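You operate a simulated robot arm through the tools that you are given. There is no shell and no other tool.

The job below is to be done with a simulated robot arm. You get a single attempt, and the scene is never put back.

JOB
Set right what has fallen over on the top of the grey bench. At the end: the orange box (marked "FILTERS"), which lies on its side on the top of the grey bench, stands upright there; the silver filter from the top of the grey bench stands where the white cube stood; the purple box (marked "RINGS"), which lies on its side on the top of the grey bench, stands upright there; the white cube stands on top of the black rubber foot; whatever was shut is shut again. Leave all else as you found it, and nothing knocked over. Set down upright: purple box, orange box.
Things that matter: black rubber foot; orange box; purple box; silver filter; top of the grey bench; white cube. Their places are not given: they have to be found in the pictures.

The check looks at the end state, three seconds after you hand in, the way a careful person would. Anything else that was tipped, shoved, dropped, spilled or broken makes it a failure.

ROBOT AND FRAMES
A 7-joint arm with a two-finger gripper, fixed in place. Base frame: the origin is at the foot of the arm, x ahead of it, y to its left, z up; the work surface is at about z = 0. Lengths are in m, angles in degrees, forces in N, time in s.
With the tool pointing down near the work surface it reaches from about 0.16 to 0.38 m from the base axis. Its first joint turns from -72.0 to 72.0 degrees. Payload 0.6 kg.
The TCP is the grasp point between the finger pads, 0.022 m short of the fingertips. In the tool frame z runs along the fingers and y along their closing line. The gripper opens to 0.092 m; its body begins 0.065 m behind the TCP.
Orientation is told as [roll, pitch, yaw] about the base's x, y, z axes, in that order, counted from this pose: with the fingers straight down and closing along the base's y, the tool's x points along the base's -x, its y along +y and its z along -z.

CONTROLS
- The arm moves only by the tool drive_tool. Its argument "steps" is one flat list of numbers, 7 for each row, row after row: the gripper command, from -1 (shut) to 1 (fully open), values between in proportion, then the shift along the tool's x, y, z in units of 40 mm (1.0 is 40 mm), then the turn, a rotation vector about the tool's x, y, z in units of 5 degrees (1.0 is 5 degrees). In form: [hand, dx, dy, dz, ax, ay, az, hand, dx, dy, dz, ax, ay, az, ...]. A call has 1 to 20 rows; each row shifts and turns the commanded pose from where the row before left it, along the tool's axes as they then stand. A call with a number of a shift or a turn outside -1 to 1 is refused whole. Each row takes 0.2 s and may step no farther than 0.05 m and 8.6 degrees from the row before; otherwise, or with a gripper value out of range, the whole call is refused. A pose out of reach is approached as far as the arm can. The call stops where the force on the tool passes 40 N (or 10 N more than at its start, if that is more) or the arm is blocked; 0.2 s more then pass. Each finger travels about 0.0599 m/s and halts on what it meets, pressing with about 26 N; the grip force reading is that of the motor and also rises with nothing between the fingers. The clock runs only during rows and for 0.2 s after the last one: add rows that do not move to give the fingers time. The reply holds the time, the measured pose of the TCP, the force on the tool along the base axes, the opening and the grip force, in the units named above and with some noise, with the torque about the TCP (base axes, N m) and any sound that the robot's microphone picked up.
- Cameras (640 x 400 px; columns grow to the right, rows downward): "scene" is fixed at [0.0546, -0.2892, 0.404]; the picture's right is [0.69, -0.72, 0.00], its down [-0.48, -0.46, -0.75] and it looks along [0.54, 0.52, -0.66] (base axes); focal length 214 px, centre (320, 200). "wrist" rides on the gripper at [0.071, 0.019, -0.102] in the tool frame; the picture's right is [-0.26, 0.96, 0.00], its down [-0.75, -0.21, -0.62] and it looks along [-0.60, -0.16, 0.78] (tool axes); focal length 280 px, centre (320, 200).
- get_image(camera): a new picture of that camera. The clock stands still meanwhile.
- pixel_to_xyz(camera, pixels): for up to 12 pixels [column, row] of the newest picture of that camera ("zoom" is the newest enlarged one), the place [x, y, z] in the base frame of the surface seen there, good to about 0.002 m, but the place of the scene camera against the robot may be out by one fixed shift of up to 0.018 m in any direction. The clock stands still meanwhile.
- enlarge(camera, box): a new picture of the part [left, top, right, bottom] of that camera's present view, enlarged. The clock stands still meanwhile.
- finish_job(): hands the job in; it is judged then, once.

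Unless the task says otherwise, let go and move clear before handing in.

The tools are called after "Call:" as name(argument=value, ...) on one line, values as JSON. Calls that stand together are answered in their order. drive_tool: Moves the arm, as the interface text tells. Its arguments: {"type":"object","properties":{"steps":{"type":"array"}},"required":["steps"]} The other tools are called the same way: get_image (camera) takes a picture; pixel_to_xyz (camera, pixels) gives the place of the surface under pixels of a picture; enlarge (camera, box) takes an enlarged picture of a part of a camera's view; finish_job () hands the job in.

At the start:

```text
clock: 0.0
tool_pos: [0.2502, 0.0856, 0.222]
tool_rot: [0.0, 0.1, 0.0]
contact_force: [-0.1, -0.5, 0.0]
ft_torque: [-0.01, 0.01, 0.02]
grip_width: 0.092
finger_force: 0.0
```

scene: 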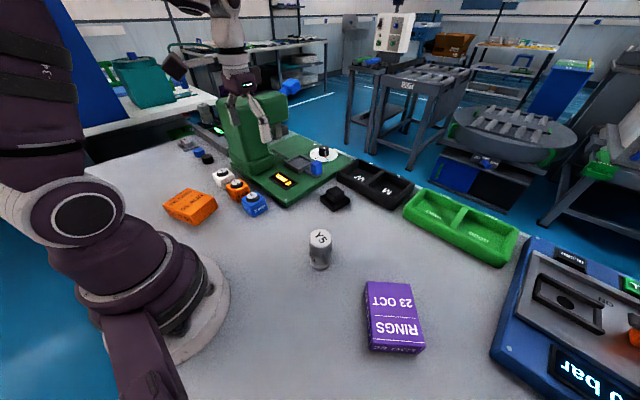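
wrist: 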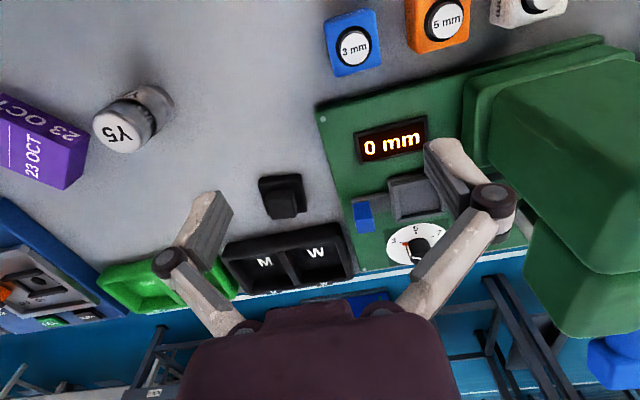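

The scene shows the purple box near (393,318), the orange box near (190,206), a silver cylinder "Y5" at (320,248), and a black object at (336,198). I'll look closer to identify the white cube and the black rubber foot.

Call:
enlarge(camera="scene", box=[150, 110, 350, 235])

Call:
enlarge(camera="scene", box=[280, 160, 480, 285])

Call:
enlarge(camera="wrist", box=[220, 100, 540, 300])

```text
3.20 times, centred on (250, 172) of scene
```

zoom: 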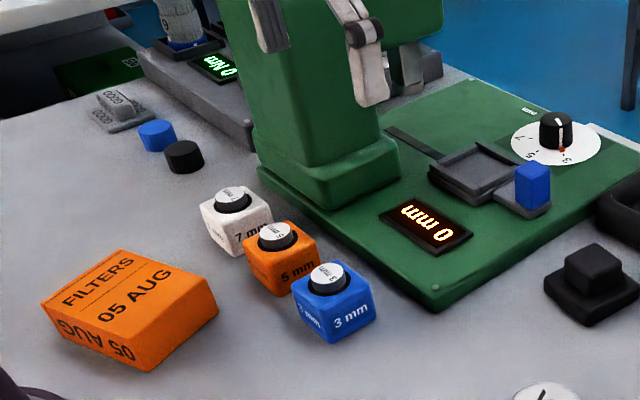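

```text
3.20 times, centred on (380, 222) of scene
```

zoom: 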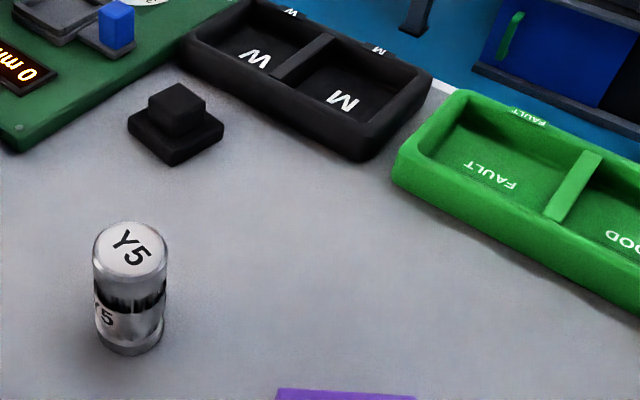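

```text
2.00 times, centred on (380, 200) of wrist
```

zoom: 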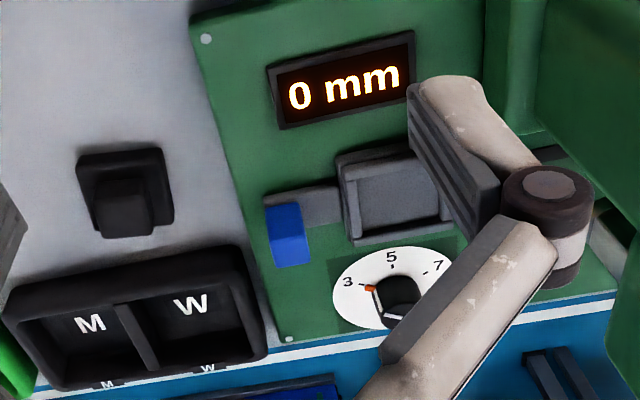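

The white cube seems to be the "7 mm" block at about (222,178) in scene, and the silver cylinder is Y5. There are two black candidates for the foot, the stepped square at (336,198) and the small round one at (207,159), so I'll look closer.

Call:
enlarge(camera="scene", box=[165, 110, 245, 160])

Call:
enlarge(camera="scene", box=[310, 175, 374, 215])

Call:
enlarge(camera="scene", box=[160, 140, 288, 220])

Call:
enlarge(camera="scene", box=[480, 220, 640, 400])

Call:
enlarge(camera="wrist", box=[240, 0, 640, 250])

```text
8.00 times, centred on (205, 135) of scene
```

zoom: 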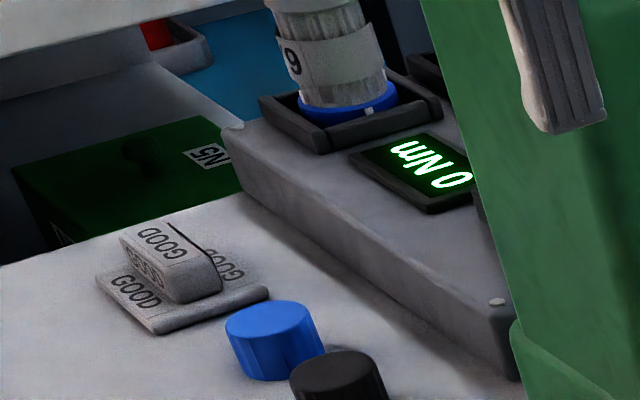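

```text
10.00 times, centred on (342, 195) of scene
```

zoom: 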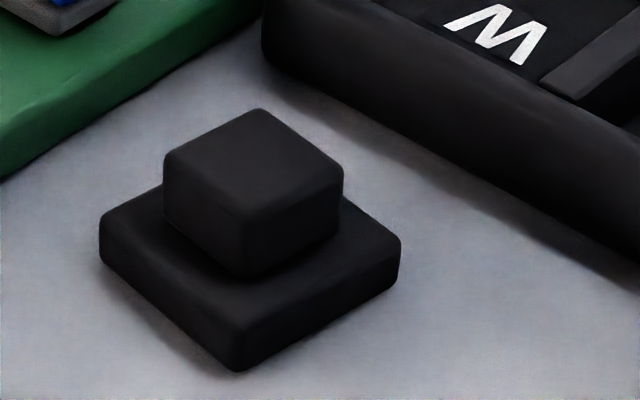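

```text
5.00 times, centred on (224, 180) of scene
```

zoom: 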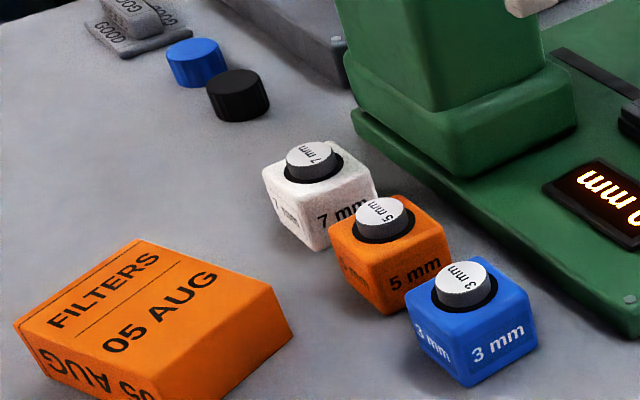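

```text
2.22 times, centred on (560, 310) of scene
```

zoom: 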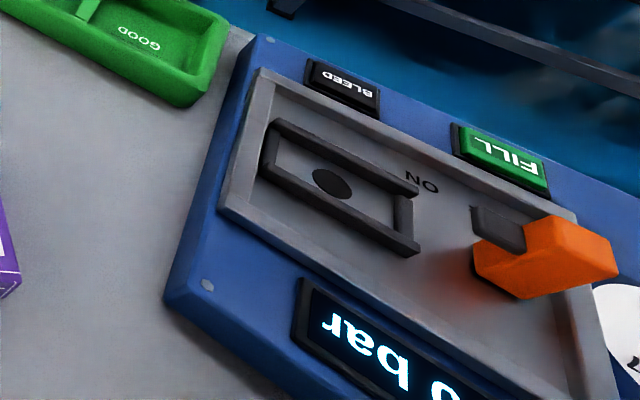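

```text
1.60 times, centred on (440, 125) of wrist
```

zoom: 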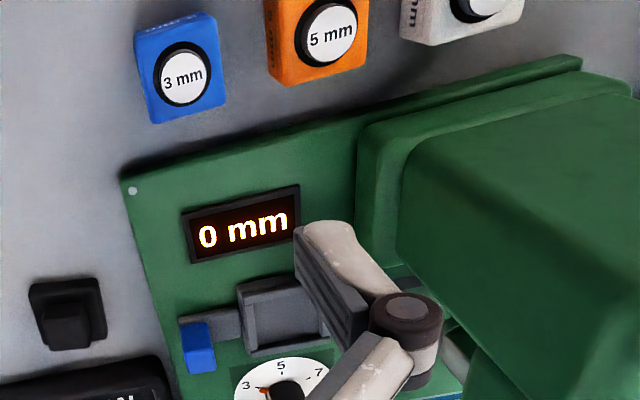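

The ribbed blue and black cylinders look like screw caps, so the stepped black square at (336,198) should be the rubber foot. Next I'll measure the main objects with both cameras so I can find the scene camera's offset.

Call:
pixel_to_xyz(camera="wrist", pixels=[[117, 134], [355, 47], [447, 20], [276, 180], [286, 205], [320, 110], [400, 140], [60, 140], [30, 160], [250, 140], [420, 240], [360, 215]])

Call:
get_image(camera="scene")

Call:
pixel_to_xyz(camera="scene", pixels=[[320, 237], [252, 196], [236, 183], [222, 172], [336, 191], [190, 200], [390, 305], [285, 180], [323, 152], [317, 168], [350, 250], [300, 220]])

```text
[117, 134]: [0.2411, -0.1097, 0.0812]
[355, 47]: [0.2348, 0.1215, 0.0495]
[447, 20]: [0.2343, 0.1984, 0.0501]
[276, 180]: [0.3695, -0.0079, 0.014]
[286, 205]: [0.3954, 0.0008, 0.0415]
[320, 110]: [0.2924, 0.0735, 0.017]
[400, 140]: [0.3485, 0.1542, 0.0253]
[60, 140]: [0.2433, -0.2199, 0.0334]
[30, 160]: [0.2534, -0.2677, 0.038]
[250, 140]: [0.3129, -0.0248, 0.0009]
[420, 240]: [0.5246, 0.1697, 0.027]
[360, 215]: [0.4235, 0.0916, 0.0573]
```

```text
taken
```

scene: 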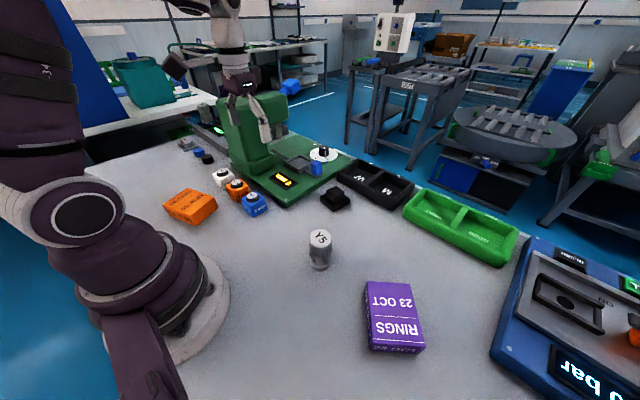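

```text
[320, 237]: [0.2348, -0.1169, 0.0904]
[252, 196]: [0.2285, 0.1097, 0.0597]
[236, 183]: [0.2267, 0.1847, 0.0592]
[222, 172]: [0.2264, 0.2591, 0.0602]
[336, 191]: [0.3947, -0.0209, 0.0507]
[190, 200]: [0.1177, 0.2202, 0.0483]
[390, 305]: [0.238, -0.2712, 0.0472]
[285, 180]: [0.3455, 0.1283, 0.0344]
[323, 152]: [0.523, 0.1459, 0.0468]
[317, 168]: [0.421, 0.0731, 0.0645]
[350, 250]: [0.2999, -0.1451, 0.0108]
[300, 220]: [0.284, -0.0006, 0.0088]
```

The wrist camera puts the bench at z≈0.001, the filter top at (0.241,-0.110,0.081) and the foot's top near (0.395,0.0,0.041). The scene camera is shifted by about (-0.007,-0.012,+0.009). I'll move over the purple box to see it with the wrist camera.

Call:
drive_tool(steps=[1, 0.25, -0.94, -0.1, 0, 0, 0, 1, 0.25, -0.94, -0.1, 0, 0, 0, 1, 0.25, -0.94, -0.1, 0, 0, 0, 1, 0.25, -0.94, -0.1, 0, 0, 0, 1, 0.25, -0.94, -0.1, 0, 0, 0, 1, 0.25, -0.94, -0.1, 0, 0, 0, 1, 0.25, -0.94, -0.1, 0, 0, 0, 1, 0, 0, 0, 0, 0, 0])

Call:
get_image(camera="wrist")

```text
clock: 1.8
tool_pos: [0.1801, -0.1785, 0.2501]
tool_rot: [0.0, 0.0, 0.0]
contact_force: [-0.6, 0.2, 0.8]
ft_torque: [0.02, -0.02, 0.0]
grip_width: 0.0923
finger_force: 0.1
```

```text
taken
```

wrist: 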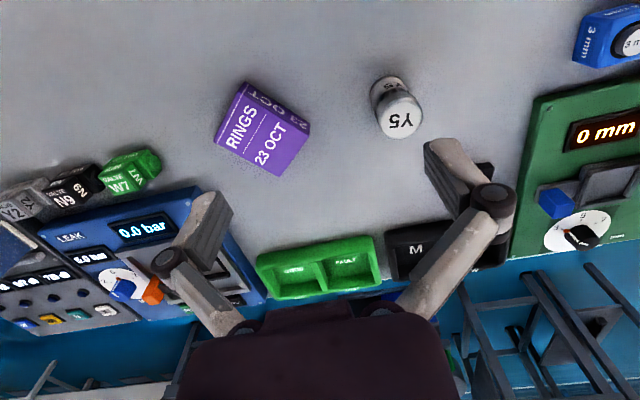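

Call:
enlarge(camera="wrist", box=[190, 60, 350, 190])

Call:
pixel_to_xyz(camera="wrist", pixels=[[247, 86], [308, 127], [282, 172], [216, 140], [240, 110], [270, 135], [295, 150], [404, 125], [385, 85], [250, 200], [330, 170], [235, 140]])

```text
3.08 times, centred on (270, 125) of wrist
```

zoom: 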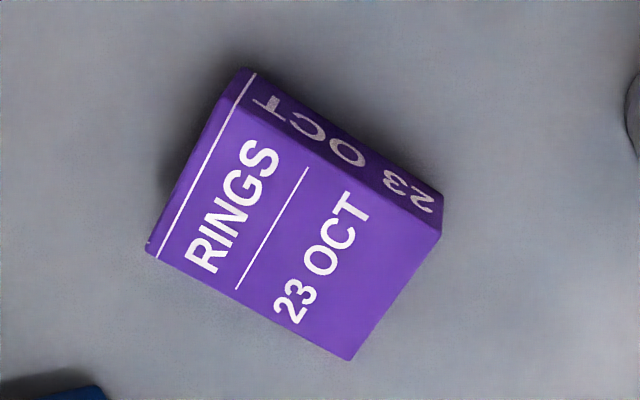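

```text
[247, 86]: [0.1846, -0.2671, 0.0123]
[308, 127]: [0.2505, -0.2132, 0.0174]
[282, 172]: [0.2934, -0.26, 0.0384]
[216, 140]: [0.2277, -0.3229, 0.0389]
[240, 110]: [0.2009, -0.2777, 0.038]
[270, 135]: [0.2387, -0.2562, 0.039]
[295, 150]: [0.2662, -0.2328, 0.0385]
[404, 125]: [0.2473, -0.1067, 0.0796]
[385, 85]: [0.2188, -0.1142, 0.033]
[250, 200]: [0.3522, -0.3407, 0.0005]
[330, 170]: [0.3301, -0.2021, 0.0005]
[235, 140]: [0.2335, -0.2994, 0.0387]
```

The purple top face shows "RINGS" at the zoom's left edge, so its top end points to the zoom's upper left. Next I'll measure its corners in the zoom picture.

Call:
pixel_to_xyz(camera="zoom", pixels=[[155, 248], [345, 355], [434, 240], [240, 110], [232, 105], [250, 80], [300, 180], [250, 300], [390, 296], [340, 168], [200, 170], [215, 115]])

```text
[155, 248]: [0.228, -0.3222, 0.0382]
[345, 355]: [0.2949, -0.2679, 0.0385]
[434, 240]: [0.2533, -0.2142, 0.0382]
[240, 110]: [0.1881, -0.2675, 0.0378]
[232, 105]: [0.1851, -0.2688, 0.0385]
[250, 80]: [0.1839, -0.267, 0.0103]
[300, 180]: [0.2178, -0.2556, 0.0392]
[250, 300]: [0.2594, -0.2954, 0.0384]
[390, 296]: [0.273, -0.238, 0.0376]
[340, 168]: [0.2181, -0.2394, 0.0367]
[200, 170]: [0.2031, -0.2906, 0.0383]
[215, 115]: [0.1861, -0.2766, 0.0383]
```

Purple measures about 0.068 wide, 0.087 long and 0.038 thick, and its RINGS end points along (-0.776,-0.631). I'll check the end face and the orange box markings in the scene view.

Call:
enlarge(camera="scene", box=[345, 265, 445, 365])

Call:
enlarge(camera="scene", box=[155, 175, 235, 230])

```text
4.00 times, centred on (395, 315) of scene
```

zoom: 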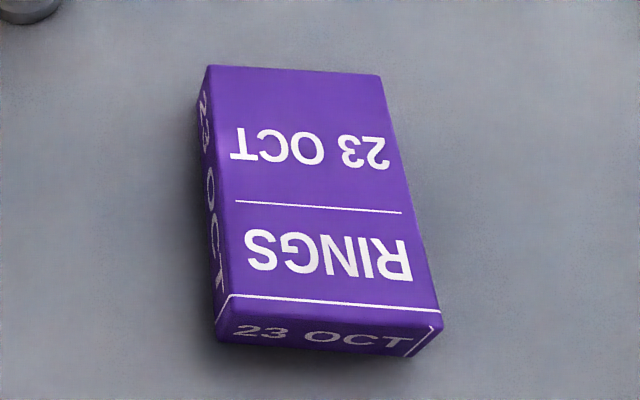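

```text
7.27 times, centred on (195, 202) of scene
```

zoom: 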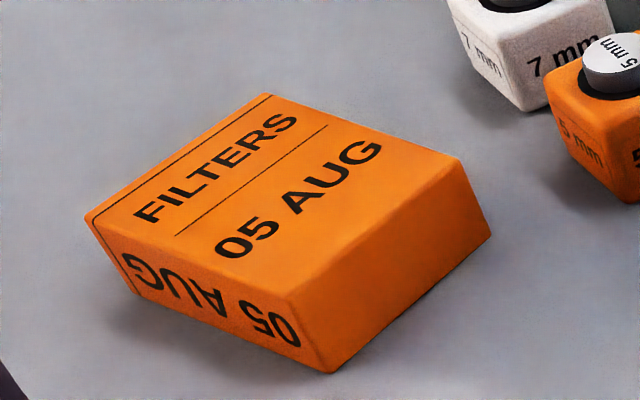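

The framed "23 OCT" end next to "RINGS" is the lid and top end, and the bottom end of the orange box is blank. Before gripping, I'll test in the air whether the arm can yaw +38.6° and tilt about the closing axis above the purple box.

Call:
drive_tool(steps=[1, -0.266, -0.654, 0.25, 0, 0, 0, 1, -0.266, -0.654, 0.25, 0, 0, 0, 1, -0.266, -0.654, 0.25, 0, 0, 0, 1, -0.266, -0.654, 0.25, 0, 0, 0, 1, 0, 0, 0, 0, 0, -0.965, 1, 0, 0, 0, 0, 0, -0.965, 1, 0, 0, 0, 0, 0, -0.965, 1, 0, 0, 0, 0, 0, -0.965, 1, 0, 0, 0, 0, 0, -0.965, 1, 0, 0, 0, 0, 0, -0.965, 1, 0, 0, 0, 0, 0, -0.965, 1, 0, 0, 0, 0, 0, -0.965, 1, 0, 0, 0, 0, 0, 0, 1, 0, 0, 0, 0, 0, 0])

Call:
get_image(camera="wrist")

```text
clock: 4.8
tool_pos: [0.2186, -0.2792, 0.2077]
tool_rot: [0.1, -0.1, 38.6]
contact_force: [0.3, -0.4, 0.0]
ft_torque: [-0.03, 0.06, 0.03]
grip_width: 0.092
finger_force: 0.0
out of reach, approached as far as the arm can: row 4
```

```text
taken
```

wrist: 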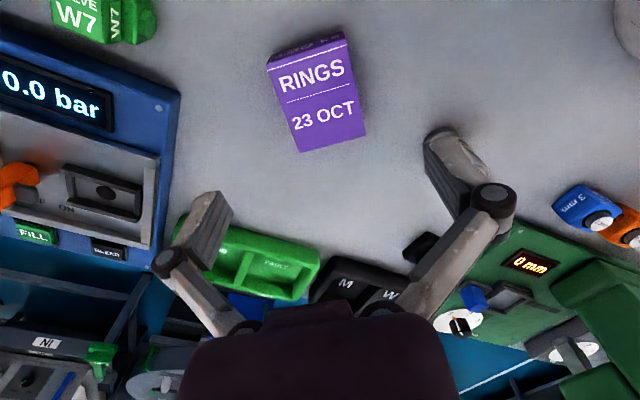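

The arm stopped at a radius of about 0.355 m at this height, so reach shrinks higher up. I'll lower to about z=0.12 and test the backward tilt.

Call:
drive_tool(steps=[1, 0, 0, 0.7, 0, 0, 0, 1, 0, 0, 0.7, 0, 0, 0, 1, 0, 0, 0.6, 0, 0, 0, 1, 0, 0, 0, 0, -1, 0, 1, 0, 0, 0, 0, -1, 0, 1, 0, 0, 0, 0, -1, 0, 1, 0, 0, 0, 0, -1, 0, 1, 0, 0, 0, 0, -1, 0, 1, 0, 0, 0, 0, -1, 0, 1, 0, 0, 0, 0, 0, 0])

```text
clock: 7.0
tool_pos: [0.2187, -0.2789, 0.1289]
tool_rot: [0.1, -30.2, 38.6]
contact_force: [0.7, -0.6, -0.1]
ft_torque: [-0.01, 0.0, -0.06]
grip_width: 0.0921
finger_force: 0.0
out of reach, approached as far as the arm can: row 7, 8
```

A -30° tilt works. Now I'll swing forward to about +70° at this height to test the final pose.

Call:
drive_tool(steps=[1, 0, 0, 0, 0, 1, 0, 1, 0, 0, 0, 0, 1, 0, 1, 0, 0, 0, 0, 1, 0, 1, 0, 0, 0, 0, 1, 0, 1, 0, 0, 0, 0, 1, 0, 1, 0, 0, 0, 0, 1, 0, 1, 0, 0, 0, 0, 1, 0, 1, 0, 0, 0, 0, 1, 0, 1, 0, 0, 0, 0, 1, 0, 1, 0, 0, 0, 0, 1, 0, 1, 0, 0, 0, 0, 1, 0, 1, 0, 0, 0, 0, 1, 0, 1, 0, 0, 0, 0, 1, 0, 1, 0, 0, 0, 0, 1, 0, 1, 0, 0, 0, 0, 1, 0, 1, 0, 0, 0, 0, 1, 0, 1, 0, 0, 0, 0, 1, 0, 1, 0, 0, 0, 0, 1, 0, 1, 0, 0, 0, 0, 1, 0, 1, 0, 0, 0, 0, 0, 0])

Call:
get_image(camera="scene")

```text
clock: 11.2
tool_pos: [0.2093, -0.2697, 0.1245]
tool_rot: [0.0, 65.1, 38.6]
contact_force: [-0.1, 0.5, 0.7]
ft_torque: [-0.01, 0.01, 0.01]
grip_width: 0.092
finger_force: 0.0
out of reach, approached as far as the arm can: row 18, 19
```

```text
taken
```

scene: 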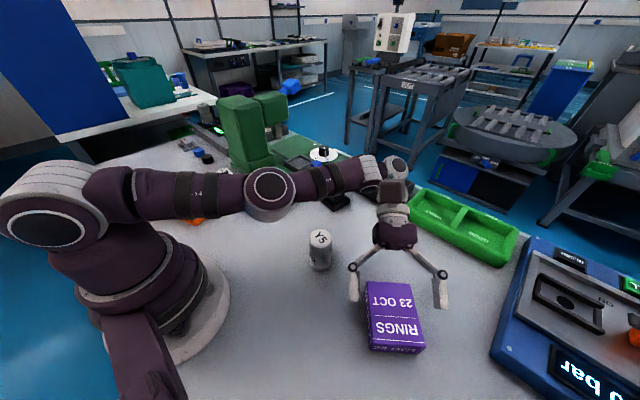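

A tilt of +65° was reached, with the TCP drawn in to about (0.209,-0.270). A -25° to +65° swing gives the needed 90°, so I'll return to -25° and then line up over the purple box's lid end.

Call:
drive_tool(steps=[1, 0, 0, 0, 0, -1, 0, 1, 0, 0, 0, 0, -1, 0, 1, 0, 0, 0, 0, -1, 0, 1, 0, 0, 0, 0, -1, 0, 1, 0, 0, 0, 0, -1, 0, 1, 0, 0, 0, 0, -1, 0, 1, 0, 0, 0, 0, -1, 0, 1, 0, 0, 0, 0, -1, 0, 1, 0, 0, 0, 0, -1, 0, 1, 0, 0, 0, 0, -1, 0, 1, 0, 0, 0, 0, -1, 0, 1, 0, 0, 0, 0, -1, 0, 1, 0, 0, 0, 0, -1, 0, 1, 0, 0, 0, 0, -1, 0, 1, 0, 0, 0, 0, -1, 0, 1, 0, 0, 0, 0, -1, 0, 1, 0, 0, 0, 0, -1, 0, 1, 0, 0, 0, 0, -1, 0, 1, 0, 0, 0, 0, 0, 0])

Call:
get_image(camera="wrist")

```text
clock: 15.2
tool_pos: [0.1949, -0.2583, 0.1183]
tool_rot: [0.0, -22.4, 38.7]
contact_force: [-1.4, -0.7, -0.8]
ft_torque: [0.01, 0.0, 0.01]
grip_width: 0.0921
finger_force: 0.0
out of reach, approached as far as the arm can: row 17, 18
```

```text
taken
```

wrist: 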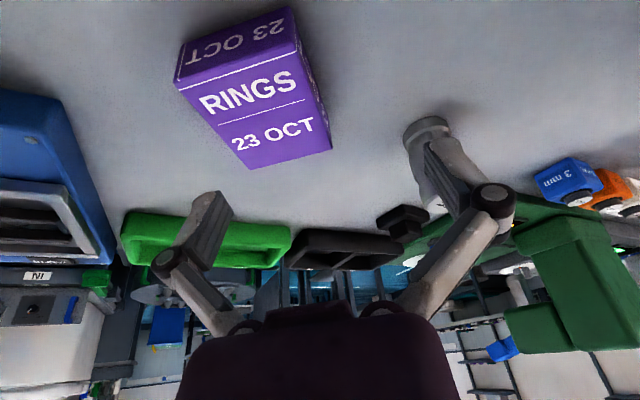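

Tilts of about -20° or steeper hit a limit here, so I'll start at -20° and finish nearer +70°. I'm moving over the lid end, staying above the box.

Call:
drive_tool(steps=[1, 0, 0, 0, 0, 0.48, 0, 1, 0.06, -0.31, 0.315, 0, 0, 0, 1, 0.06, -0.31, 0.315, 0, 0, 0, 1, 0.06, -0.31, 0.315, 0, 0, 0, 1, 0, 0, 0, 0, 0, 0])

Call:
get_image(camera="wrist")

```text
clock: 16.4
tool_pos: [0.2197, -0.2732, 0.0769]
tool_rot: [0.0, -22.5, 38.6]
contact_force: [0.7, -0.5, -0.3]
ft_torque: [-0.01, -0.04, 0.0]
grip_width: 0.0921
finger_force: 0.0
out of reach, approached as far as the arm can: row 3, 4
```

```text
taken
```

wrist: 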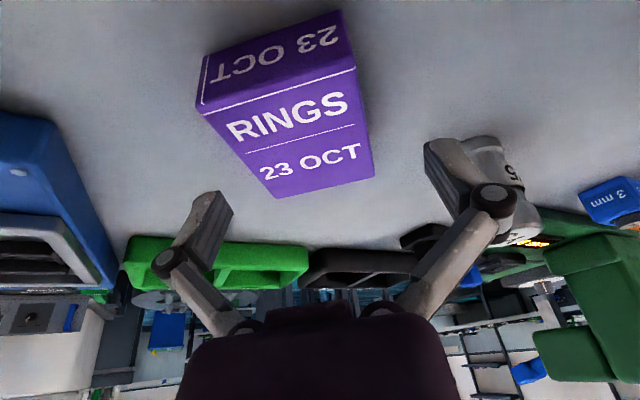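

The arm is at its limit at (0.2197,-0.2732) with a -22.5° tilt. I'll ease to -12° and re-aim, since a final tilt of about 70° plus a gentle press can make up the rest.

Call:
drive_tool(steps=[1, 0, 0, 0, 0, 1, 0, 1, 0, 0, 0, 0, 1, 0, 1, 0, 0, 0, 0, 0.1, 0, 1, 0, -0.2, 0, 0, 0, 0, 1, 0, 0, 0, 0, 0, 0])

```text
clock: 17.6
tool_pos: [0.2237, -0.2793, 0.0759]
tool_rot: [0.0, -12.1, 38.6]
contact_force: [-0.3, -0.2, -0.3]
ft_torque: [0.02, -0.01, -0.04]
grip_width: 0.0919
finger_force: 0.1
```

Reached with no limit flag, 2 mm off the box's centreline. I'll lower straight down with the fingers straddling the box to z≈0.028.

Call:
drive_tool(steps=[1, 0.0625, -0.0125, 0.293, 0, 0, 0, 1, 0.0625, -0.0125, 0.293, 0, 0, 0, 1, 0.0625, -0.0125, 0.293, 0, 0, 0, 1, 0.0625, -0.0125, 0.293, 0, 0, 0, 1, 0, 0, 0, 0, 0, 0])

Call:
get_image(camera="wrist")

Call:
get_image(camera="scene")

```text
clock: 18.8
tool_pos: [0.2249, -0.2809, 0.0282]
tool_rot: [0.1, -12.1, 38.7]
contact_force: [0.2, -0.1, -0.4]
ft_torque: [0.0, -0.02, 0.0]
grip_width: 0.0921
finger_force: 0.0
```

```text
taken
```

wrist: 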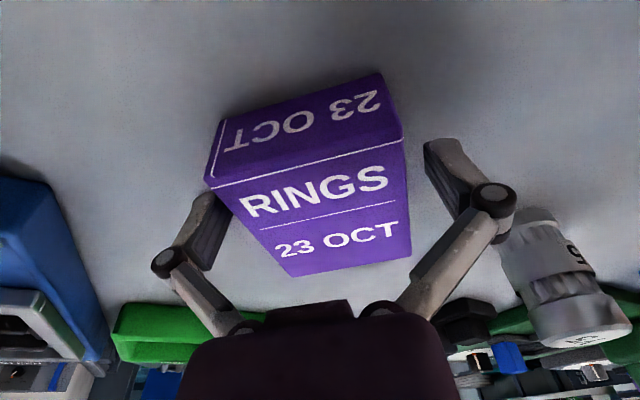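

```text
taken
```

scene: 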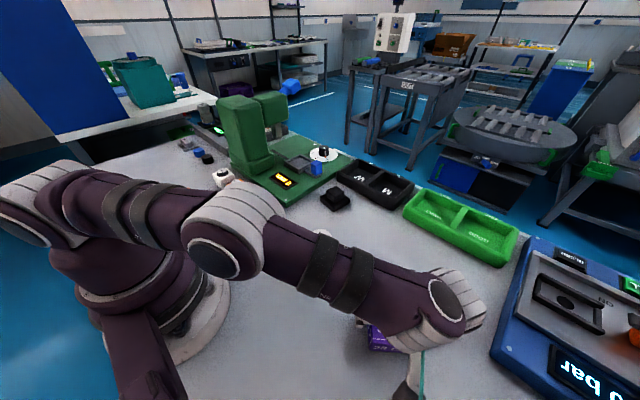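

The fingers straddle the box cleanly and there's no contact force. Closing the gripper.

Call:
drive_tool(steps=[-1, 0, 0, 0, 0, 0, 0, -1, 0, 0, 0, 0, 0, 0, -1, 0, 0, 0, 0, 0, 0, -1, 0, 0, 0, 0, 0, 0])

```text
clock: 19.8
tool_pos: [0.2247, -0.2827, 0.0281]
tool_rot: [-0.1, -12.1, 38.6]
contact_force: [-1.5, -1.1, 14.7]
ft_torque: [-0.01, -0.02, 0.1]
grip_width: 0.0747
finger_force: 26.1
```

The gripper stopped at 0.0747 wide, a little more than the expected 0.068, with 14.7 N upward on the tool. I'll check the pictures before lifting.

Call:
get_image(camera="wrist")

Call:
enlarge(camera="wrist", box=[150, 60, 470, 290])

Call:
enlarge(camera="scene", box=[320, 240, 480, 380])

```text
taken
```

wrist: 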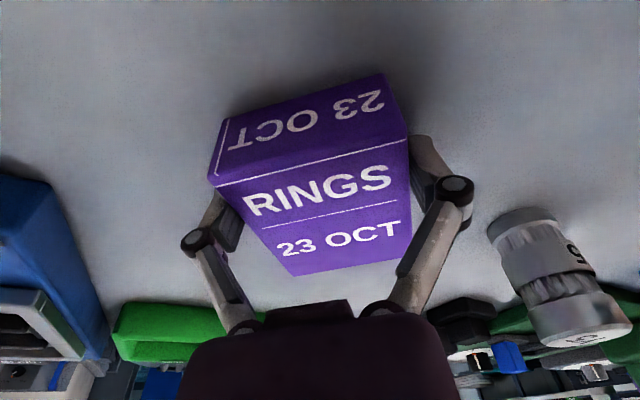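

```text
1.74 times, centred on (310, 175) of wrist
```

zoom: 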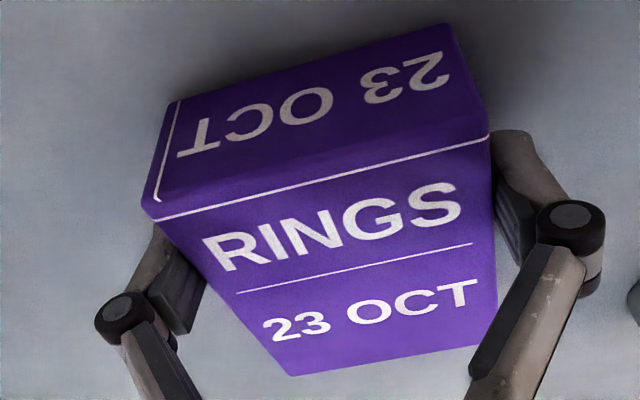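

```text
2.86 times, centred on (400, 310) of scene
```

zoom: 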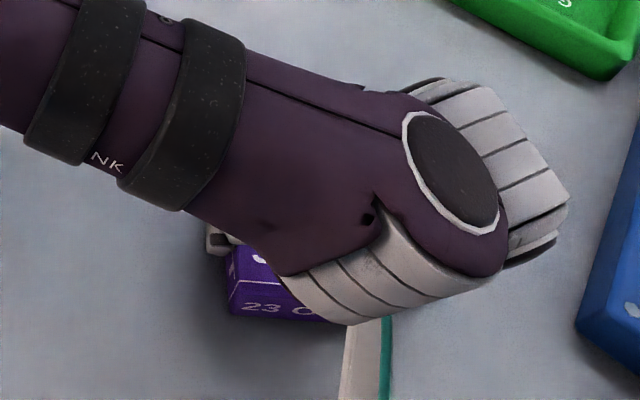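

Both fingers look to be on the box. I'll lift by a few millimetres to see whether the upward force goes away.

Call:
drive_tool(steps=[-1, -0.02, 0, -0.1, 0, 0, 0, -1, 0, 0, 0, 0, 0, 0, -1, 0, 0, 0, 0, 0, 0])

```text
clock: 20.6
tool_pos: [0.2239, -0.2806, 0.0318]
tool_rot: [0.0, -12.1, 38.6]
contact_force: [1.0, 0.5, -1.5]
ft_torque: [0.03, 0.02, -0.02]
grip_width: 0.0746
finger_force: 25.5
```

The force is now only -1.5 N, the weight of the box, so it's held. Lifting to about z=0.11.

Call:
drive_tool(steps=[-1, -0.08, 0, -0.38, 0, 0, 0, -1, -0.08, 0, -0.38, 0, 0, 0, -1, -0.08, 0, -0.38, 0, 0, 0, -1, -0.08, 0, -0.38, 0, 0, 0, -1, -0.08, 0, -0.38, 0, 0, 0, -1, 0, 0, 0, 0, 0, 0])

Call:
get_image(camera="wrist")

```text
clock: 22.0
tool_pos: [0.2254, -0.2813, 0.1089]
tool_rot: [0.0, -12.1, 38.5]
contact_force: [0.5, 0.4, -1.8]
ft_torque: [-0.03, 0.05, -0.02]
grip_width: 0.0745
finger_force: 26.2
```

```text
taken
```

wrist: 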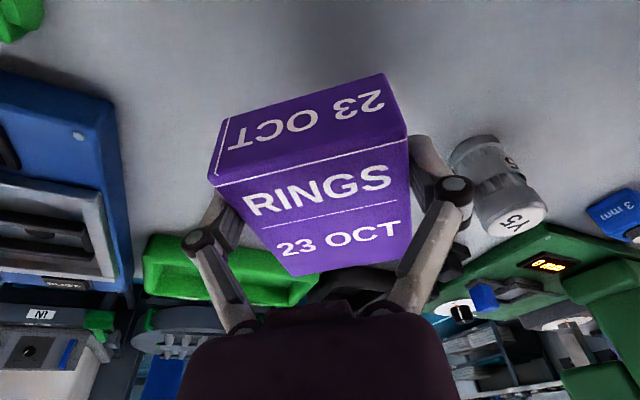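

The box is held firmly and hasn't sagged. I'll shift 24 mm toward the base for reach, then rotate about the closing axis.

Call:
drive_tool(steps=[-1, 0, 0.3, 0, 0, 0, 0, -1, 0, 0.3, 0, 0, 0, 0, -1, 0, 0, 0, 0, 1, 0, -1, 0, 0, 0, 0, 1, 0, -1, 0, 0, 0, 0, 1, 0, -1, 0, 0, 0, 0, 1, 0, -1, 0, 0, 0, 0, 1, 0, -1, 0, 0, 0, 0, 1, 0, -1, 0, 0, 0, 0, 1, 0, -1, 0, 0, 0, 0, 1, 0, -1, 0, 0, 0, 0, 1, 0, -1, 0, 0, 0, 0, 1, 0, -1, 0, 0, 0, 0, 1, 0, -1, 0, 0, 0, 0, 1, 0, -1, 0, 0, 0, 0, 1, 0, -1, 0, 0, 0, 0, 1, 0, -1, 0, 0, 0, 0, 0, 0])

Call:
get_image(camera="scene")

```text
clock: 25.6
tool_pos: [0.2118, -0.2616, 0.1097]
tool_rot: [0.0, 58.0, 38.6]
contact_force: [0.3, -0.1, -2.1]
ft_torque: [-0.01, 0.02, 0.0]
grip_width: 0.0745
finger_force: 25.9
```

```text
taken
```

scene: 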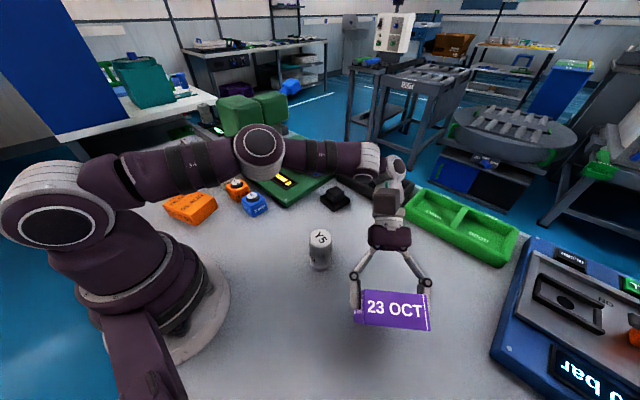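

The box is at a 58° tool tilt (70° box rotation), and the lid's "23 OCT" now faces up. Rotating further toward 72°.

Call:
drive_tool(steps=[-1, 0, 0, 0, 0, 1, 0, -1, 0, 0, 0, 0, 1, 0, -1, 0, 0, 0, 0, 1, 0, -1, 0, 0, 0, 0, 0, 0])

Call:
get_image(camera="scene")

Call:
get_image(camera="wrist")

```text
clock: 26.6
tool_pos: [0.2026, -0.2575, 0.1084]
tool_rot: [0.0, 73.0, 38.5]
contact_force: [0.1, 0.6, -2.3]
ft_torque: [0.02, -0.04, 0.01]
grip_width: 0.0746
finger_force: 26.0
out of reach, approached as far as the arm can: row 3
```

```text
taken
```

scene: 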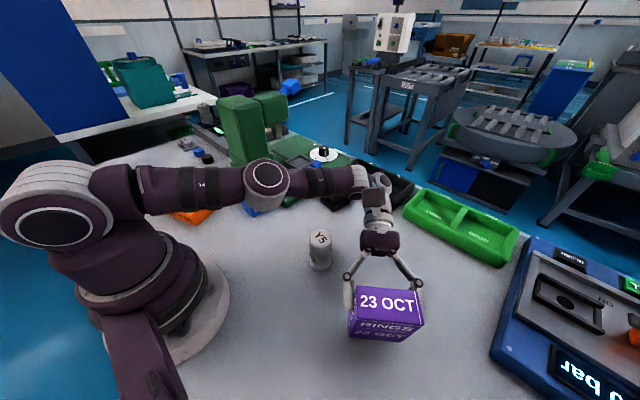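

```text
taken
```

wrist: 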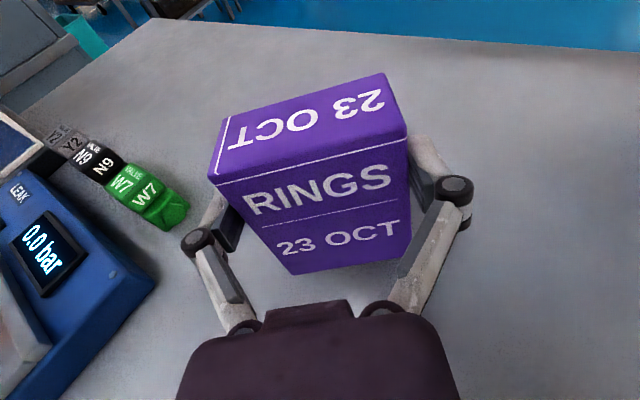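

The box is now within about 5° of upright (tool at 73°). One more 5° row, letting the arm pull in as needed.

Call:
drive_tool(steps=[-1, 0, 0.1, 0.2, 0, 0, 0, -1, 0, 0, 0, 0, 0.5, 0, -1, 0, 0, 0, 0, 0.5, 0, -1, 0, 0, 0, 0, 0, 0])

```text
clock: 27.6
tool_pos: [0.1944, -0.2592, 0.1051]
tool_rot: [0.0, 78.0, 38.6]
contact_force: [-0.6, -0.3, -1.6]
ft_torque: [0.02, 0.02, -0.01]
grip_width: 0.0744
finger_force: 25.5
```

The tool is at 78.0°, a full 90.1° of rotation, so the box should be upright. I'll check the clearance of the wrist above the trays before lowering.

Call:
enlarge(camera="scene", box=[280, 140, 480, 360])

Call:
pixel_to_xyz(camera="scene", pixels=[[372, 212], [380, 240], [385, 185], [360, 180], [330, 185], [268, 178], [390, 200], [350, 205]])

Call:
get_image(camera="wrist")

```text
1.82 times, centred on (380, 250) of scene
```

zoom: 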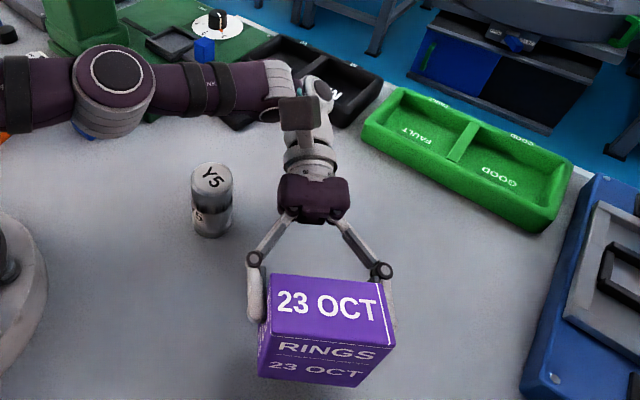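

```text
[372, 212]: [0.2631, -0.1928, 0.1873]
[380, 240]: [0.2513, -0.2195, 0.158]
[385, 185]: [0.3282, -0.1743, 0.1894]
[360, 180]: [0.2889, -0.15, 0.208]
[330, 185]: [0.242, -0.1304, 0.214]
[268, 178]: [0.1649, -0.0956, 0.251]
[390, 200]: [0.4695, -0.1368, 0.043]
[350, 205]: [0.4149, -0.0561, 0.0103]
```

```text
taken
```

wrist: 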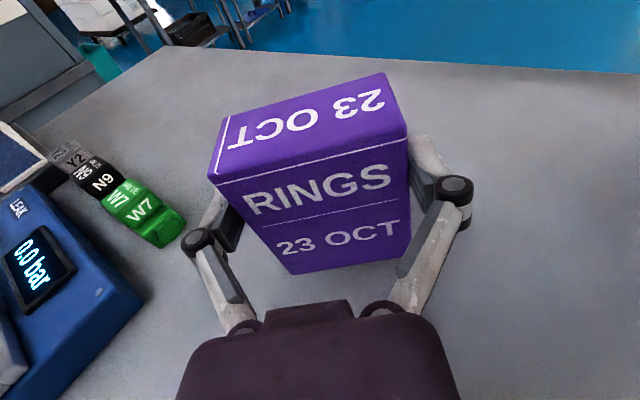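

The forearm should clear the Y5 filter by about 4 cm during the lowering, and the wrist is clear of the trays. Lowering to about 5 mm above contact.

Call:
drive_tool(steps=[-1, -0.26, 0, 0.055, 0, 0, 0, -1, -0.26, 0, 0.055, 0, 0, 0, -1, -0.26, 0, 0.055, 0, 0, 0, -1, 0, 0, 0, 0, 0, 0])

Call:
get_image(camera="scene")

```text
clock: 28.6
tool_pos: [0.1864, -0.2539, 0.073]
tool_rot: [0.0, 77.9, 38.7]
contact_force: [-0.2, -0.5, -1.9]
ft_torque: [-0.03, -0.05, -0.01]
grip_width: 0.0744
finger_force: 26.2
out of reach, approached as far as the arm can: row 2, 3
```

```text
taken
```

scene: 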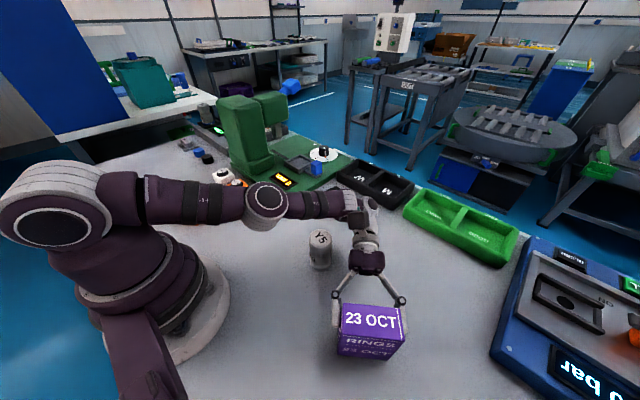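

The box hangs upright about 5 mm up at z=0.073. Lowering in 1.5 mm steps to find the bench.

Call:
drive_tool(steps=[-1, -0.037, 0, 0.008, 0, 0, 0, -1, -0.037, 0, 0.008, 0, 0, 0, -1, -0.037, 0, 0.008, 0, 0, 0, -1, 0, 0, 0, 0, 0, 0])

```text
clock: 29.6
tool_pos: [0.1849, -0.2523, 0.0698]
tool_rot: [0.0, 77.8, 38.5]
contact_force: [0.7, 0.1, -1.4]
ft_torque: [-0.01, -0.01, 0.0]
grip_width: 0.0746
finger_force: 25.9
```

Call:
drive_tool(steps=[-1, -0.037, 0, 0.008, 0, 0, 0, -1, -0.037, 0, 0.008, 0, 0, 0, -1, 0, 0, 0, 0, 0, 0])

Call:
enlarge(camera="scene", box=[310, 280, 430, 380])

```text
clock: 30.4
tool_pos: [0.1839, -0.2508, 0.0667]
tool_rot: [0.0, 77.9, 38.6]
contact_force: [0.1, -0.5, -1.5]
ft_torque: [0.01, -0.02, -0.01]
grip_width: 0.0746
finger_force: 25.7
```

```text
4.00 times, centred on (370, 330) of scene
```

zoom: 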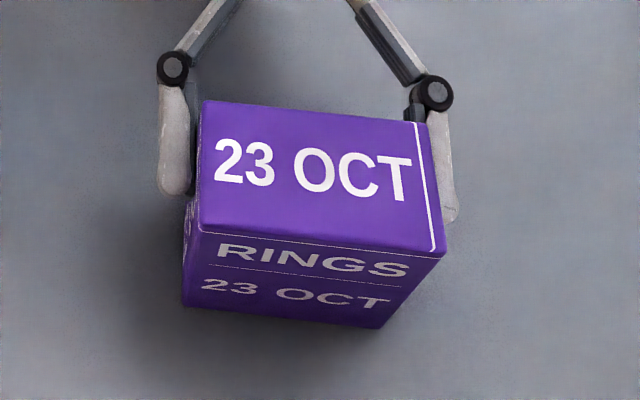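

Still no contact at z=0.0667, so I'll keep going down in small steps.

Call:
drive_tool(steps=[-1, -0.03, 0, 0.006, 0, 0, 0, -1, -0.03, 0, 0.006, 0, 0, 0, -1, 0, 0, 0, 0, 0, 0])

```text
clock: 31.2
tool_pos: [0.1834, -0.2506, 0.067]
tool_rot: [-0.5, 77.8, 38.0]
contact_force: [0.2, 2.3, 10.5]
ft_torque: [-0.21, -0.28, 0.02]
grip_width: 0.0746
finger_force: 25.6
out of reach, approached as far as the arm can: row 1
```

Contact with the bench at 10 N, with torques showing one lower edge touching first, so the tilt is tiny. I'll release and let the box settle.

Call:
drive_tool(steps=[1, 0, 0, 0, 0, 0, 0, 1, 0, 0, 0, 0, 0, 0, 1, 0, 0, 0, 0, 0, 0, 1, 0, 0, 0, 0, 0, 0])

Call:
enlarge(camera="scene", box=[310, 280, 430, 380])

Call:
get_image(camera="wrist")

```text
clock: 32.2
tool_pos: [0.1834, -0.2512, 0.0658]
tool_rot: [0.1, 77.9, 38.6]
contact_force: [0.5, 0.1, 0.1]
ft_torque: [0.04, -0.02, 0.0]
grip_width: 0.092
finger_force: 0.1
```

```text
4.00 times, centred on (370, 330) of scene
```

zoom: 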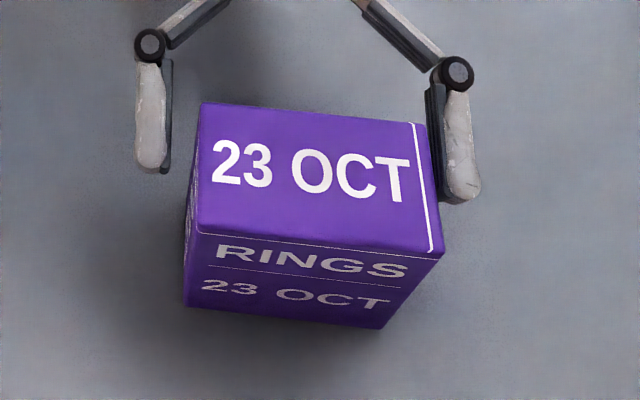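

```text
taken
```

wrist: 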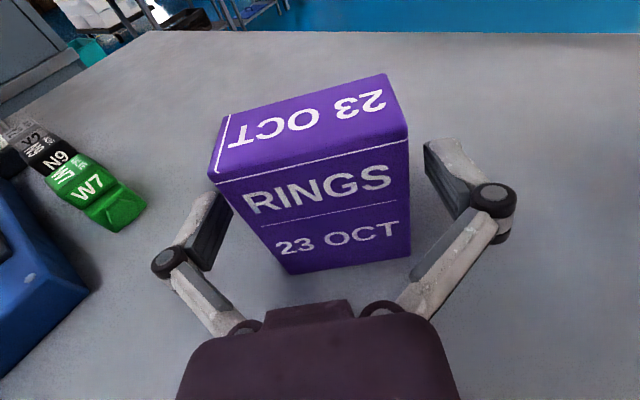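

The purple box stands on its own and the open fingers are clear on both sides. I'll withdraw straight up, since nothing is above the box.

Call:
drive_tool(steps=[1, 0.3, 0, -0.064, 0, 0, 0, 1, 0.3, 0, -0.064, 0, 0, 0, 1, 0.3, 0, -0.064, 0, 0, 0, 1, 0, 0, 0, 0, 0, 0])

```text
clock: 33.2
tool_pos: [0.1836, -0.2514, 0.1025]
tool_rot: [0.2, 77.9, 38.6]
contact_force: [0.6, 0.9, 0.2]
ft_torque: [0.03, 0.0, 0.0]
grip_width: 0.0919
finger_force: 0.0
```

Call:
drive_tool(steps=[1, 0.4, 0, -0.085, 0, 0, 0, 1, 0.4, 0, -0.085, 0, 0, 0, 1, 0.4, 0, -0.085, 0, 0, 0, 1, 0, 0, 0, 0, -1, 0, 1, 0, 0, 0, 0, -1, 0, 1, 0, 0, 0, 0, -1, 0, 1, 0, 0, 0, 0, -1, 0, 1, 0, 0, 0, 0, 0, 0])

Call:
get_image(camera="scene")

```text
clock: 35.0
tool_pos: [0.1839, -0.2518, 0.1518]
tool_rot: [0.0, 57.8, 38.5]
contact_force: [0.7, 0.3, -0.1]
ft_torque: [0.0, 0.0, 0.0]
grip_width: 0.092
finger_force: 0.0
```

```text
taken
```

scene: 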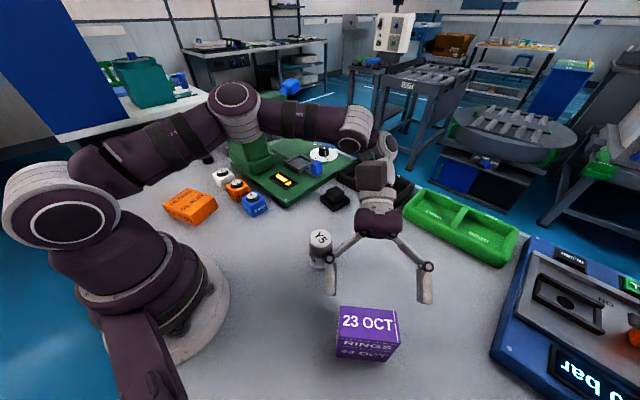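

Purple is standing and the hand is clear. I'll rise and straighten the tool to point down.

Call:
drive_tool(steps=[1, 0.635, 0, -0.4, 0, 0, 0, 1, 0.635, 0, -0.4, 0, 0, 0, 1, 0, 0, 0, 0, -0.963, 0, 1, 0, 0, 0, 0, -0.963, 0, 1, 0, 0, 0, 0, -0.963, 0, 1, 0, 0, 0, 0, -0.963, 0, 1, 0, 0, 0, 0, -0.963, 0, 1, 0, 0, 0, 0, -0.963, 0, 1, 0, 0, 0, 0, -0.963, 0, 1, 0, 0, 0, 0, -0.963, 0, 1, 0, 0, 0, 0, -0.963, 0, 1, 0, 0, 0, 0, -0.963, 0, 1, 0, 0, 0, 0, -0.963, 0, 1, 0, 0, 0, 0, -0.963, 0, 1, 0, 0, 0, 0, 0, 0])

Call:
drive_tool(steps=[1, 0, 0, 0, 0, 0, 0.965, 1, 0, 0, 0, 0, 0, 0.965, 1, 0, 0, 0, 0, 0, 0.965, 1, 0, 0, 0, 0, 0, 0.965, 1, 0, 0, 0, 0, 0, 0.965, 1, 0, 0, 0, 0, 0, 0.965, 1, 0, 0, 0, 0, 0, 0.965, 1, 0, 0, 0, 0, 0, 0.965, 1, 0, 0, 0, 0, 0, 0])

```text
clock: 38.2
tool_pos: [0.1837, -0.2518, 0.212]
tool_rot: [0.0, 0.1, 38.7]
contact_force: [0.4, -1.3, -0.4]
ft_torque: [0.0, -0.02, 0.01]
grip_width: 0.0923
finger_force: 0.1
```

```text
clock: 40.2
tool_pos: [0.1846, -0.2508, 0.2125]
tool_rot: [-0.1, 0.1, 0.0]
contact_force: [0.1, 0.6, 0.1]
ft_torque: [0.03, -0.03, 0.02]
grip_width: 0.0919
finger_force: 0.2
```

The tool is straight again. I'll move over to the left side to look at the cubes and the orange box.

Call:
drive_tool(steps=[1, 0, 0.94, -0.09, 0, 0, 0, 1, 0, 0.94, -0.09, 0, 0, 0, 1, 0, 0.94, -0.09, 0, 0, 0, 1, 0, 0.94, -0.09, 0, 0, 0, 1, 0, 0.94, -0.09, 0, 0, 0, 1, 0, 0.94, -0.09, 0, 0, 0, 1, 0, 0.94, -0.09, 0, 0, 0, 1, 0, 0.94, -0.09, 0, 0, 0, 1, 0, 0.94, -0.09, 0, 0, 0, 1, 0, 0.94, -0.09, 0, 0, 0, 1, 0, 0, 0, 0, 0, 0])

Call:
get_image(camera="wrist")

```text
clock: 42.6
tool_pos: [0.1844, 0.1241, 0.2459]
tool_rot: [-0.1, 0.2, -0.1]
contact_force: [-0.8, 0.2, -0.2]
ft_torque: [-0.03, 0.02, 0.01]
grip_width: 0.0921
finger_force: 0.1
```

```text
taken
```

wrist: 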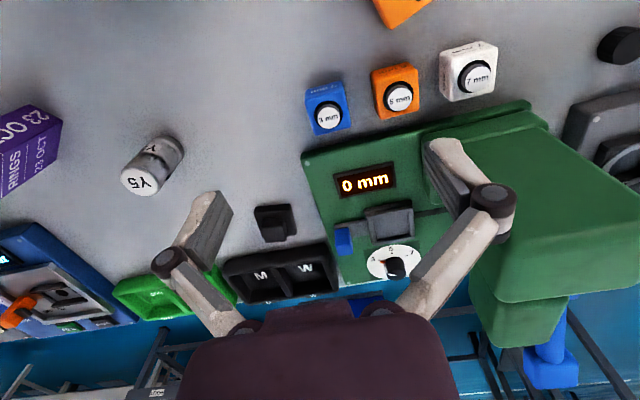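

From here the white cube is at (467,72), the foot at (273,222) and the Y5 filter at (152,165). Next I'll enlarge each and measure them.

Call:
enlarge(camera="wrist", box=[420, 25, 520, 115])

Call:
pixel_to_xyz(camera="zoom", pixels=[[318, 225], [240, 225], [170, 100], [400, 90], [420, 270], [215, 320], [200, 130], [380, 110], [400, 260], [235, 310], [318, 160], [310, 270]])

Call:
enlarge(camera="wrist", box=[233, 190, 313, 255])

```text
4.44 times, centred on (470, 70) of wrist
```

zoom: 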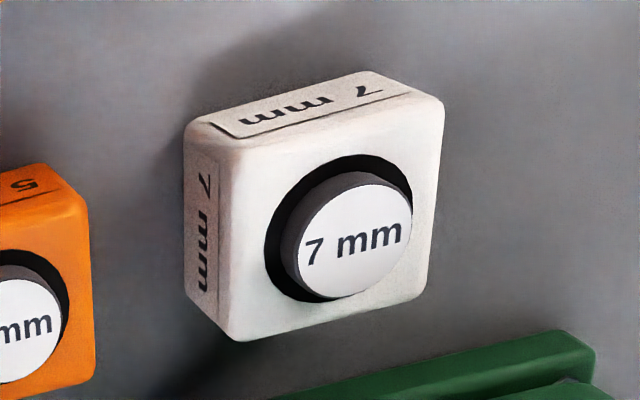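

```text
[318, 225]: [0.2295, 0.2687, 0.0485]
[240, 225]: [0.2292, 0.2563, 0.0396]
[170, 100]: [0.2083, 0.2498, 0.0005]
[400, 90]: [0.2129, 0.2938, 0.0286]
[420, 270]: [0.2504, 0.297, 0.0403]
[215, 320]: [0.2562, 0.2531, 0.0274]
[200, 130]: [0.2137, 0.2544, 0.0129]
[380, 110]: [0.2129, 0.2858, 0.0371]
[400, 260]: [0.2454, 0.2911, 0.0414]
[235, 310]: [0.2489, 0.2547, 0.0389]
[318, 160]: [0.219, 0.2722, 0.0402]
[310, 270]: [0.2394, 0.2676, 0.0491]
```

```text
6.15 times, centred on (273, 222) of wrist
```

zoom: 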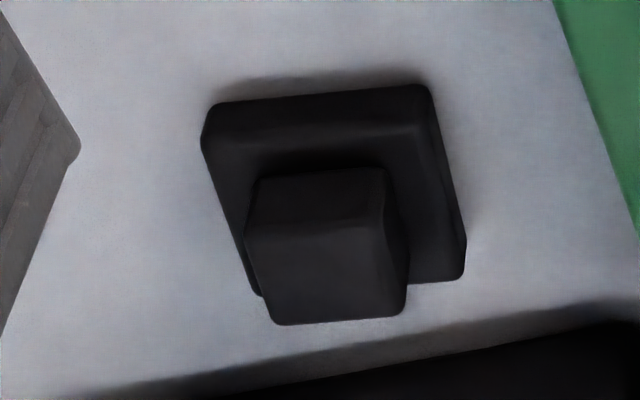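

Call:
pixel_to_xyz(camera="zoom", pixels=[[260, 232], [375, 228], [400, 305], [280, 318], [325, 270], [215, 110], [425, 92], [460, 272], [262, 185], [378, 178], [425, 140], [300, 130]])

Call:
enlarge(camera="wrist", box=[420, 25, 520, 115])

Call:
pixel_to_xyz(camera="zoom", pixels=[[230, 160], [436, 115], [430, 110], [424, 285], [240, 330], [232, 325], [225, 150], [432, 290], [320, 320], [260, 140], [300, 245], [350, 185]])

```text
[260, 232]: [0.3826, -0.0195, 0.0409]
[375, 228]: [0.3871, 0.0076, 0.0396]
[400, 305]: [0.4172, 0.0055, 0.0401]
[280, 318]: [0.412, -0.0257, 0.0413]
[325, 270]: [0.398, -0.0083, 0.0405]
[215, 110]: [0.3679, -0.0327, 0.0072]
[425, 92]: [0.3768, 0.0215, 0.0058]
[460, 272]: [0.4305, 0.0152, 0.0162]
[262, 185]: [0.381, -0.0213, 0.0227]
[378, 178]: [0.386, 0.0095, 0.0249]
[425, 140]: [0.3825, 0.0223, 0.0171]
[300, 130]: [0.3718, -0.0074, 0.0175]
```

```text
4.44 times, centred on (470, 70) of wrist
```

zoom: 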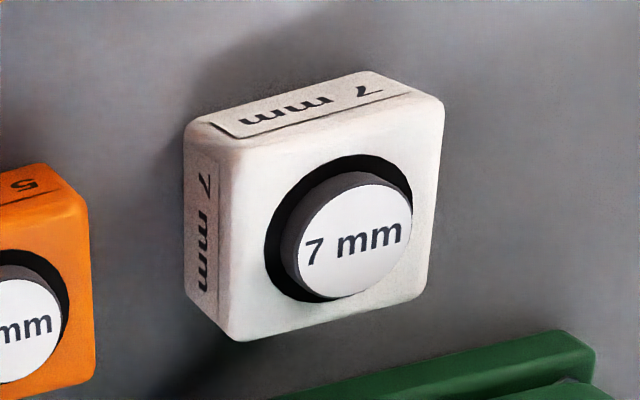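

```text
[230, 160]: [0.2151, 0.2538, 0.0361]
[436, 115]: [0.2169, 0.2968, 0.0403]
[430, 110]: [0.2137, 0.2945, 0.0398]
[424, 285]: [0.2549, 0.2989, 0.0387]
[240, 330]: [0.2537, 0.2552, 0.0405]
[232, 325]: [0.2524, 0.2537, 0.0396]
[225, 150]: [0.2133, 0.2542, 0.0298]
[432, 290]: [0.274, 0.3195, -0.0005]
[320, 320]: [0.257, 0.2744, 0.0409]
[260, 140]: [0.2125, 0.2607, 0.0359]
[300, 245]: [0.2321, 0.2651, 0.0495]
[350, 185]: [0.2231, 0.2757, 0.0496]
```

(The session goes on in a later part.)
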